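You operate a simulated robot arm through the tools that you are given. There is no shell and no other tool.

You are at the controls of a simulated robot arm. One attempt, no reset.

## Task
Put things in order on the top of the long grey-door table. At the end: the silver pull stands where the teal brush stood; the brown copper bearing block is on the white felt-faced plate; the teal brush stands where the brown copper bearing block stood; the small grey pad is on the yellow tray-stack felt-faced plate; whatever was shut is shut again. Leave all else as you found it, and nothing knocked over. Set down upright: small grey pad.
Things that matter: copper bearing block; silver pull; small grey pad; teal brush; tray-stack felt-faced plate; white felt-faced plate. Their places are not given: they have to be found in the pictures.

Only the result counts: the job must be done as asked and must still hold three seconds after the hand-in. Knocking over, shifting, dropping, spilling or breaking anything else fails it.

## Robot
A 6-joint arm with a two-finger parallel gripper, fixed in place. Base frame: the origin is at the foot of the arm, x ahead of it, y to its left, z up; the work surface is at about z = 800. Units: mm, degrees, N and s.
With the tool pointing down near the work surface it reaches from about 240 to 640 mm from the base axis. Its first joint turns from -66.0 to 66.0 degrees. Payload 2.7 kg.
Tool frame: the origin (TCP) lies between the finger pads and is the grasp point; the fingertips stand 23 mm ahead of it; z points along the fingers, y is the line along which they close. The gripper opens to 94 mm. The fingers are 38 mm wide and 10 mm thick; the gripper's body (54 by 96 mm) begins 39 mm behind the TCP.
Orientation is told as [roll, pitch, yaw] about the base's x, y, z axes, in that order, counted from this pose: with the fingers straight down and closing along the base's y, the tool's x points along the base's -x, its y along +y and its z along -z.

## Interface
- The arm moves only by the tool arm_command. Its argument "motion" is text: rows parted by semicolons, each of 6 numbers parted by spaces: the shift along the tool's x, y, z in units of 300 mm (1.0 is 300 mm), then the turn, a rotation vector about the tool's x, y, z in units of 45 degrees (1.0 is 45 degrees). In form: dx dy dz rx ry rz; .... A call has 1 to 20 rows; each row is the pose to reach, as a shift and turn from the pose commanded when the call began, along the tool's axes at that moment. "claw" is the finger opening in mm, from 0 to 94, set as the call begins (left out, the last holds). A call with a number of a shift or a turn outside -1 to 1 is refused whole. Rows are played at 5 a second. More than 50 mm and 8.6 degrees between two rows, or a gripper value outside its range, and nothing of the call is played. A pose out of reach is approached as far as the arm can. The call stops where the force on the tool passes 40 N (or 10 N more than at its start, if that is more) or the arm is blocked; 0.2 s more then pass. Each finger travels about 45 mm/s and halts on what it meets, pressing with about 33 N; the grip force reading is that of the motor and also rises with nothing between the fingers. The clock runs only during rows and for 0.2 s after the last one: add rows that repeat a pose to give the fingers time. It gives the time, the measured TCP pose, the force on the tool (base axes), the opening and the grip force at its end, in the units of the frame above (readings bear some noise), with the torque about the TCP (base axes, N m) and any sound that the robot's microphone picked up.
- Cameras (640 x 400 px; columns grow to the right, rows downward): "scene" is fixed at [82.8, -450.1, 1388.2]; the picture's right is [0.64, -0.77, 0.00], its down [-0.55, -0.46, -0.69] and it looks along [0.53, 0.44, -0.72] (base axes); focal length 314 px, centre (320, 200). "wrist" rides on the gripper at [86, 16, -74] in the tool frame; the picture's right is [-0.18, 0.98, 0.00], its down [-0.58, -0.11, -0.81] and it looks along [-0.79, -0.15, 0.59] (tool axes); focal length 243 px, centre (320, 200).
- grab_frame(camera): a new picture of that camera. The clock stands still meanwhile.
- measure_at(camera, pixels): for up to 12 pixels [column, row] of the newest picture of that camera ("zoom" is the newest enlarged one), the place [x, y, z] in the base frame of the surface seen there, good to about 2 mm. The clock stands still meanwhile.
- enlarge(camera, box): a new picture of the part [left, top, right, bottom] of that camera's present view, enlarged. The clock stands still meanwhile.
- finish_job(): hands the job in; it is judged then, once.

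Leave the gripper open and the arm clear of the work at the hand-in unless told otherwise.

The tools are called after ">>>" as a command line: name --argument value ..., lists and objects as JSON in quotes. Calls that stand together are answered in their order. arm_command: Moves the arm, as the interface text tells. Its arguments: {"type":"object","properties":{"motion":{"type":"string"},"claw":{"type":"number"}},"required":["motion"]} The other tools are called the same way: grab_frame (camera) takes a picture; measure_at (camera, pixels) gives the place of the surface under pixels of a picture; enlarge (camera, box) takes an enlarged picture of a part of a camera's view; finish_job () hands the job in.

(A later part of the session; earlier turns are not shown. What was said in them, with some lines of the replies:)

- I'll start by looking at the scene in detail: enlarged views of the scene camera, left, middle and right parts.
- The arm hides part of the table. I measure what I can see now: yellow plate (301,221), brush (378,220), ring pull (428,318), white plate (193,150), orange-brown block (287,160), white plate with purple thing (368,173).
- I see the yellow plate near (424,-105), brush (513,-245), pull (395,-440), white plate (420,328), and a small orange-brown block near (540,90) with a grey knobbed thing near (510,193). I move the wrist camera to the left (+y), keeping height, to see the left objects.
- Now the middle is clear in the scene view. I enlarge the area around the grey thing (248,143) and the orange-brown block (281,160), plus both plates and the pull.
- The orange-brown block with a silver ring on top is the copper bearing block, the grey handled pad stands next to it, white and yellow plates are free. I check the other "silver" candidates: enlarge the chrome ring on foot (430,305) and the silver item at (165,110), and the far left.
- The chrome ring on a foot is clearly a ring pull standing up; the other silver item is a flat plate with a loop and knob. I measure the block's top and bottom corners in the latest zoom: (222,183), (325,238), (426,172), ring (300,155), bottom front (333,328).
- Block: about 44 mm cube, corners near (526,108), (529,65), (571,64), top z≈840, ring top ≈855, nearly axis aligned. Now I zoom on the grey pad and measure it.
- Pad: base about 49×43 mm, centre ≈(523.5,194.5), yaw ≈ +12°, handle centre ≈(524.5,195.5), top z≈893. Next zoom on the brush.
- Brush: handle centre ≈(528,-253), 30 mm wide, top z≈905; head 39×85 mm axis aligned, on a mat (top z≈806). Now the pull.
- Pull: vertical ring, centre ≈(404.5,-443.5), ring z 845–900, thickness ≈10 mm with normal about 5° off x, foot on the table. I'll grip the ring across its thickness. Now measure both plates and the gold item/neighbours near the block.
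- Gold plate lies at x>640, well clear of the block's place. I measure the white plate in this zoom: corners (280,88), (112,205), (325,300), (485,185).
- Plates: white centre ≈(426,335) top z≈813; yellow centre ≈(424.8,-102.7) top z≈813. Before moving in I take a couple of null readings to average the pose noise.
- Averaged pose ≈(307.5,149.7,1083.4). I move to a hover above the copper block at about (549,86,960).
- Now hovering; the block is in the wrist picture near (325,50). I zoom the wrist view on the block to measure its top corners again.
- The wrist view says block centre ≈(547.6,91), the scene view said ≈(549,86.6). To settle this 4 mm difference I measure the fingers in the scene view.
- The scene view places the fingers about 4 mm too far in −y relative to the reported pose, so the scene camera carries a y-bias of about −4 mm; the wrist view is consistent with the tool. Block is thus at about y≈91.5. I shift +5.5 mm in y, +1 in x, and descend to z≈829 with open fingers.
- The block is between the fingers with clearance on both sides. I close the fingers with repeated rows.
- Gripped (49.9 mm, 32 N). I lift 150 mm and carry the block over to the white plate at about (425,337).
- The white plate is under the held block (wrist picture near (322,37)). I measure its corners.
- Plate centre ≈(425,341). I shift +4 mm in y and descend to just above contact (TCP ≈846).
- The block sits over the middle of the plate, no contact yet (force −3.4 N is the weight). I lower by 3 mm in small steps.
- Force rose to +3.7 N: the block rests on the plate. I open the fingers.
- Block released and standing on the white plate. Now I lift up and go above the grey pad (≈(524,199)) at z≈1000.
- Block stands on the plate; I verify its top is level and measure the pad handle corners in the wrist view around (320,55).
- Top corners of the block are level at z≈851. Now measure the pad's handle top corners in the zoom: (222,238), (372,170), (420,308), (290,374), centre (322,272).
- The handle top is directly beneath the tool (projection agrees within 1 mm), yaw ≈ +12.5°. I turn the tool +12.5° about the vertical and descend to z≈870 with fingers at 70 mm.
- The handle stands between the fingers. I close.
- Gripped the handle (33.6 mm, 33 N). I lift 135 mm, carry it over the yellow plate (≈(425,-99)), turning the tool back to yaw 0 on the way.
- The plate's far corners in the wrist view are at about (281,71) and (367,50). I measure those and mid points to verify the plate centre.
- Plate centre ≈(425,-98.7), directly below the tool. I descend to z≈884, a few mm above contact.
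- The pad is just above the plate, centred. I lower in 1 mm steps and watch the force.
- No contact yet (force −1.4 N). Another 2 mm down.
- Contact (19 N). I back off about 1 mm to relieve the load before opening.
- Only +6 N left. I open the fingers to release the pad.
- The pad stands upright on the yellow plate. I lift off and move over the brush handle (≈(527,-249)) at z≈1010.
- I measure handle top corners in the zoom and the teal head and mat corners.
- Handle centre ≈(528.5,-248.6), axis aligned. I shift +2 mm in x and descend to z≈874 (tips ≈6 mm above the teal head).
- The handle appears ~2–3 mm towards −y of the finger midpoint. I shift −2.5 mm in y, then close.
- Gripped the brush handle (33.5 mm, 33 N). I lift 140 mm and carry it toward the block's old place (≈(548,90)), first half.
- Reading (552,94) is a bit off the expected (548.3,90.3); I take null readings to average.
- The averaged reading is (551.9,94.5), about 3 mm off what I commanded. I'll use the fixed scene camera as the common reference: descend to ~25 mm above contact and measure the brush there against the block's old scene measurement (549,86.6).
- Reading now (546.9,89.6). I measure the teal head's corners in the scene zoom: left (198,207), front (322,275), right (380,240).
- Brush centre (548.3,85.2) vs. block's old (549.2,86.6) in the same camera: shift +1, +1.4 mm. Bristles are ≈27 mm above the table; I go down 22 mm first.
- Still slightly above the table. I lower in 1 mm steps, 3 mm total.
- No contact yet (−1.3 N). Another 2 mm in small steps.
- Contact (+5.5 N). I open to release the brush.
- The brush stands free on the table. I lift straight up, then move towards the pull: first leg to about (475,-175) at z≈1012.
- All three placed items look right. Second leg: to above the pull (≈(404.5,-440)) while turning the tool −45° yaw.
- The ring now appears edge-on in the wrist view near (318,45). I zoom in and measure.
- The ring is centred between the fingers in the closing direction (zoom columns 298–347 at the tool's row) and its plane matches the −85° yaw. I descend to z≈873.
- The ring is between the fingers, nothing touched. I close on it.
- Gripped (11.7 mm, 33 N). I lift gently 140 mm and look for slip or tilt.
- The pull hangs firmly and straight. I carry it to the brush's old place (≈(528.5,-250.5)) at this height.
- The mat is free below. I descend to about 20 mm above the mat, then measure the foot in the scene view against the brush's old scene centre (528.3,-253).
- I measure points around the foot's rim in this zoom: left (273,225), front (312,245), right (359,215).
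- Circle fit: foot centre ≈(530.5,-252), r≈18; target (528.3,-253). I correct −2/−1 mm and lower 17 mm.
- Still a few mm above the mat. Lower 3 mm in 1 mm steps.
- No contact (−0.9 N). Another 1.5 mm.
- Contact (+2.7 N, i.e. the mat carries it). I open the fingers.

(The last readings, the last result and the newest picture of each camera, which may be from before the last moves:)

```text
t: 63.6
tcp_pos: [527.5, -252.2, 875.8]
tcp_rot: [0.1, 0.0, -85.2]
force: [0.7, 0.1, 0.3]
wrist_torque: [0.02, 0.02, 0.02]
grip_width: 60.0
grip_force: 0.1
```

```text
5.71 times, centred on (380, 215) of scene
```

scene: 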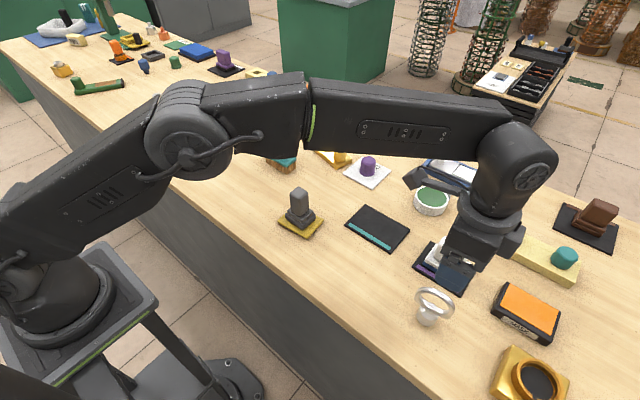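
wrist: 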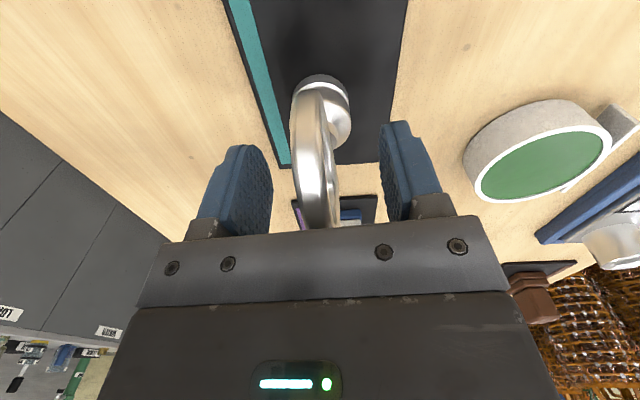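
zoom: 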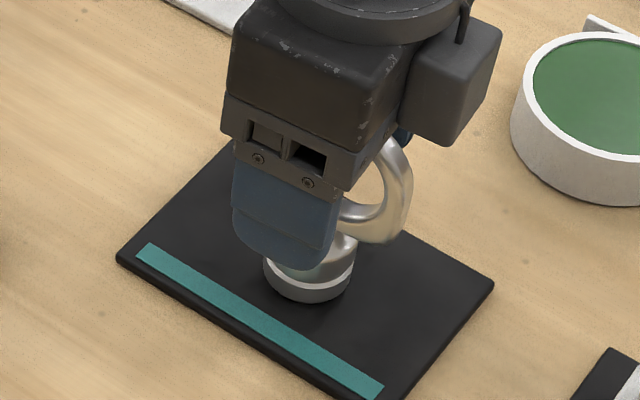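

Released; the pull stands on the mat. I lift straight up and then retreat to a clear place (≈(350,-170,1055)).

>>> arm_command --motion "0 0 -0.04 0 0 0; 0 0 -0.12 0 0 0; 0 0 -0.25 0 0 0; 0 0 -0.4 0 0 0; 0 0 -0.52 0 0 0; 0 0 -0.6 0 0 0; 0.063 -0.114 -0.6 0 0 0; 0.127 -0.227 -0.6 0 0 0; 0.19 -0.341 -0.6 0 0 0; 0.254 -0.454 -0.6 0 0 0; 0.317 -0.568 -0.6 0 0 0; 0.317 -0.568 -0.6 0 0 0" --claw 75

>>> grab_frame --camera "scene"

>>> enlarge --camera "scene" --box '[340, 170, 420, 250]'

```text
t: 66.2
tcp_pos: [349.2, -170.2, 1056.3]
tcp_rot: [0.1, 0.0, -85.1]
force: [0.4, -0.1, 0.7]
wrist_torque: [-0.02, 0.0, 0.0]
grip_width: 74.8
grip_force: 0.0
```

```text
taken
```

scene: 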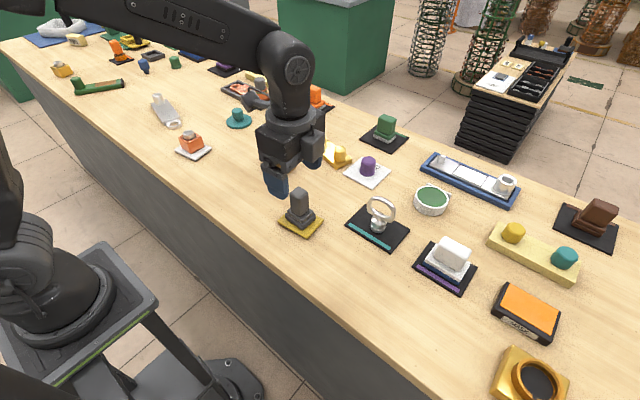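

```text
5.00 times, centred on (380, 210) of scene
```

zoom: 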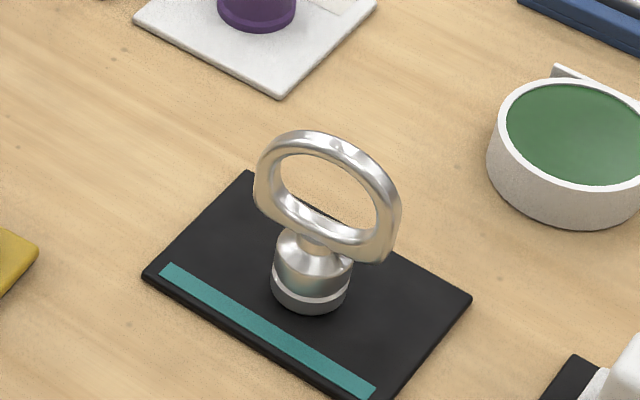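

The pull stands upright in the middle of the mat. I move the arm to the left/back and turn it to yaw 0 so the scene camera can see everything (first part).

>>> arm_command --motion "0.1127 -0.0136 -0.017 0 0 -0.167; 0.2253 -0.0271 -0.033 0 0 -0.333; 0.338 -0.0407 -0.05 0 0 -0.5; 0.4507 -0.0542 -0.067 0 0 -0.667; 0.5633 -0.0678 -0.083 0 0 -0.833; 0.676 -0.0813 -0.1 0 0 -1.0; 0.676 -0.0813 -0.1 0 0 -1.0" --claw 90

```text
t: 67.8
tcp_pos: [308.4, 30.5, 1088.4]
tcp_rot: [0.0, 0.0, -40.2]
force: [0.3, 0.9, -0.1]
wrist_torque: [0.01, 0.03, 0.02]
grip_width: 90.3
grip_force: 0.0
```

Second part: 120 mm further to the left, yaw to 0.

>>> arm_command --motion "0.043 0.051 0 0 0 -0.148; 0.086 0.102 0 0 0 -0.296; 0.1285 0.153 0 0 0 -0.444; 0.171 0.204 0 0 0 -0.593; 0.214 0.255 0 0 0 -0.741; 0.257 0.306 0 0 0 -0.889; 0.257 0.306 0 0 0 -0.889" --claw 90

>>> grab_frame --camera "scene"

>>> enlarge --camera "scene" --box '[160, 110, 330, 240]'

>>> grab_frame --camera "wrist"

```text
t: 69.4
tcp_pos: [309.0, 150.2, 1086.9]
tcp_rot: [0.0, 0.1, -0.1]
force: [0.4, -0.6, -0.4]
wrist_torque: [-0.02, -0.01, 0.0]
grip_width: 90.0
grip_force: 0.0
```

```text
taken
```

scene: 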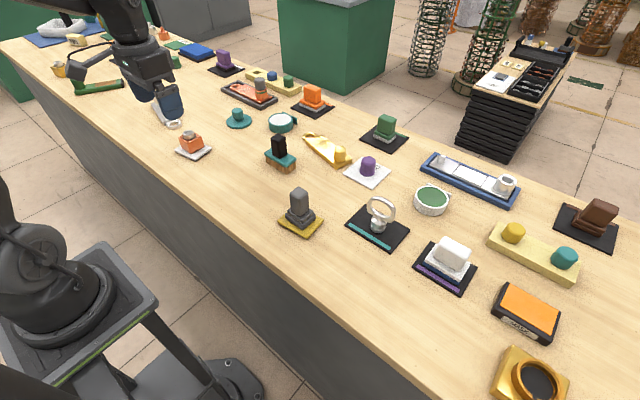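

```text
3.08 times, centred on (245, 175) of scene
```

zoom: 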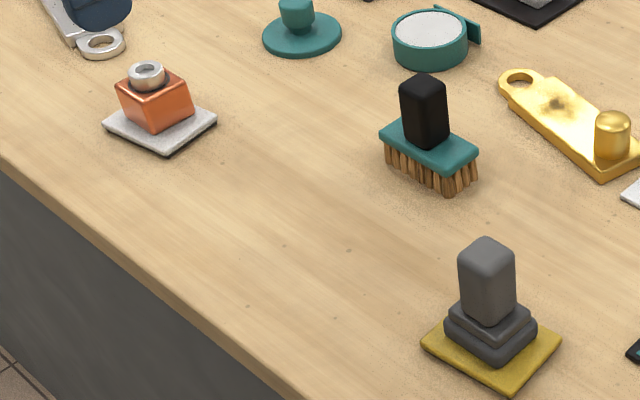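

```text
taken
```

wrist: 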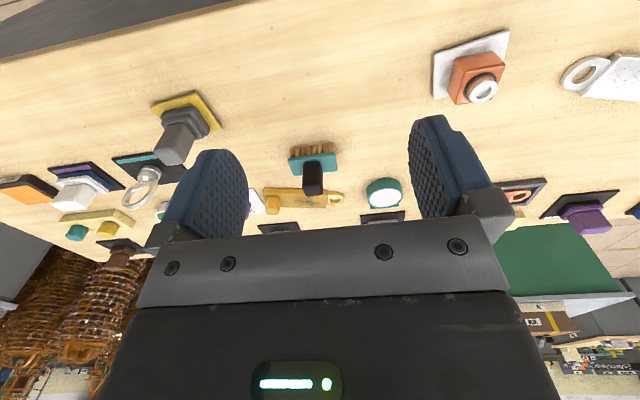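

All four items appear in place. I verify positions by measuring: brush, pull foot and mat corners in zooms.

>>> enlarge --camera "scene" --box '[260, 130, 305, 175]'

>>> measure_at --camera "scene" --pixels '[[347, 225], [376, 218], [407, 229], [378, 229], [390, 248], [285, 226], [321, 222], [299, 195], [177, 150], [211, 151], [192, 134], [301, 236]]'

```text
8.89 times, centred on (282, 152) of scene
```

zoom: 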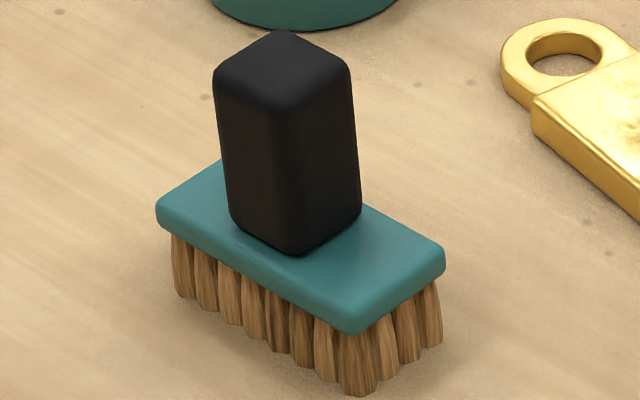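

```text
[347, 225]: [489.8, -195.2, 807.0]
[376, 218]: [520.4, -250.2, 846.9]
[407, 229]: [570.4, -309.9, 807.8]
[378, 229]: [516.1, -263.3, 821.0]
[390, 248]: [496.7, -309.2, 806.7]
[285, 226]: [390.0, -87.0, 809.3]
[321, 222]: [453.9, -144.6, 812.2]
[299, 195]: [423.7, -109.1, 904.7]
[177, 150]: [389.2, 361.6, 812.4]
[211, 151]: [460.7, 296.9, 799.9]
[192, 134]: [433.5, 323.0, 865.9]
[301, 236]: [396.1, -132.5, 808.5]
```

>>> measure_at --camera "zoom" --pixels '[[160, 215], [350, 325], [440, 250], [215, 85], [290, 105], [348, 75], [357, 390], [178, 288], [436, 340]]'

>>> enlarge --camera "scene" --box '[340, 185, 415, 255]'

```text
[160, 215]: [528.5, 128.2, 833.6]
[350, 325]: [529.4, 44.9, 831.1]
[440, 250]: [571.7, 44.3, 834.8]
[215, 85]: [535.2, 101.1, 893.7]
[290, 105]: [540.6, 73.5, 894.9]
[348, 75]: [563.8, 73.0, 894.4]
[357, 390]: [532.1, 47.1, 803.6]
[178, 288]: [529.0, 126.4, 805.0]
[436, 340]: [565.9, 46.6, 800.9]
```

```text
5.71 times, centred on (378, 220) of scene
```

zoom: 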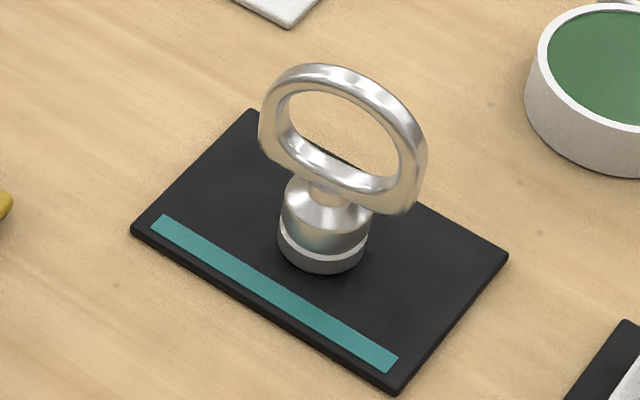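

Brush centre (549.5,86.4) matches the block's old centre (549.2,86.6). The mat's corners are at the same pixels as before, and the pull stands upright at its middle. The block is on the white plate and the pad is upright on the yellow plate. Nothing was opened, the gripper is open and the arm is clear, so I hand in.

>>> finish_job

```text
The job is handed in.
```

I finished the rearrangement and handed it in; I haven't seen the judge's result. In the last pictures and measurements:

- **Copper bearing block:** it sits level on the white felt-faced plate.
- **Small grey pad:** it stands upright on the yellow felt-faced plate, near the middle.
- **Teal brush:** it stands where the block stood, within about 1 mm by the scene camera.
- **Silver pull:** it stands upright on the striped mat where the brush stood. I aimed for the brush's old centre and did not re-measure the foot after letting go.

Two of these were my reading of the names:

- **Silver pull:** I took this to be the chrome ring on a round foot. The other silver piece is a flat plate with a loop and knob, lying partly out of reach.
- **Tray-stack felt-faced plate:** I took this to be the only yellow plate within reach.

Nothing was opened, so there was nothing to shut. I saw nothing else knocked over or moved. The mat under the pull has not shifted. The gripper is open and the arm is clear of the work.
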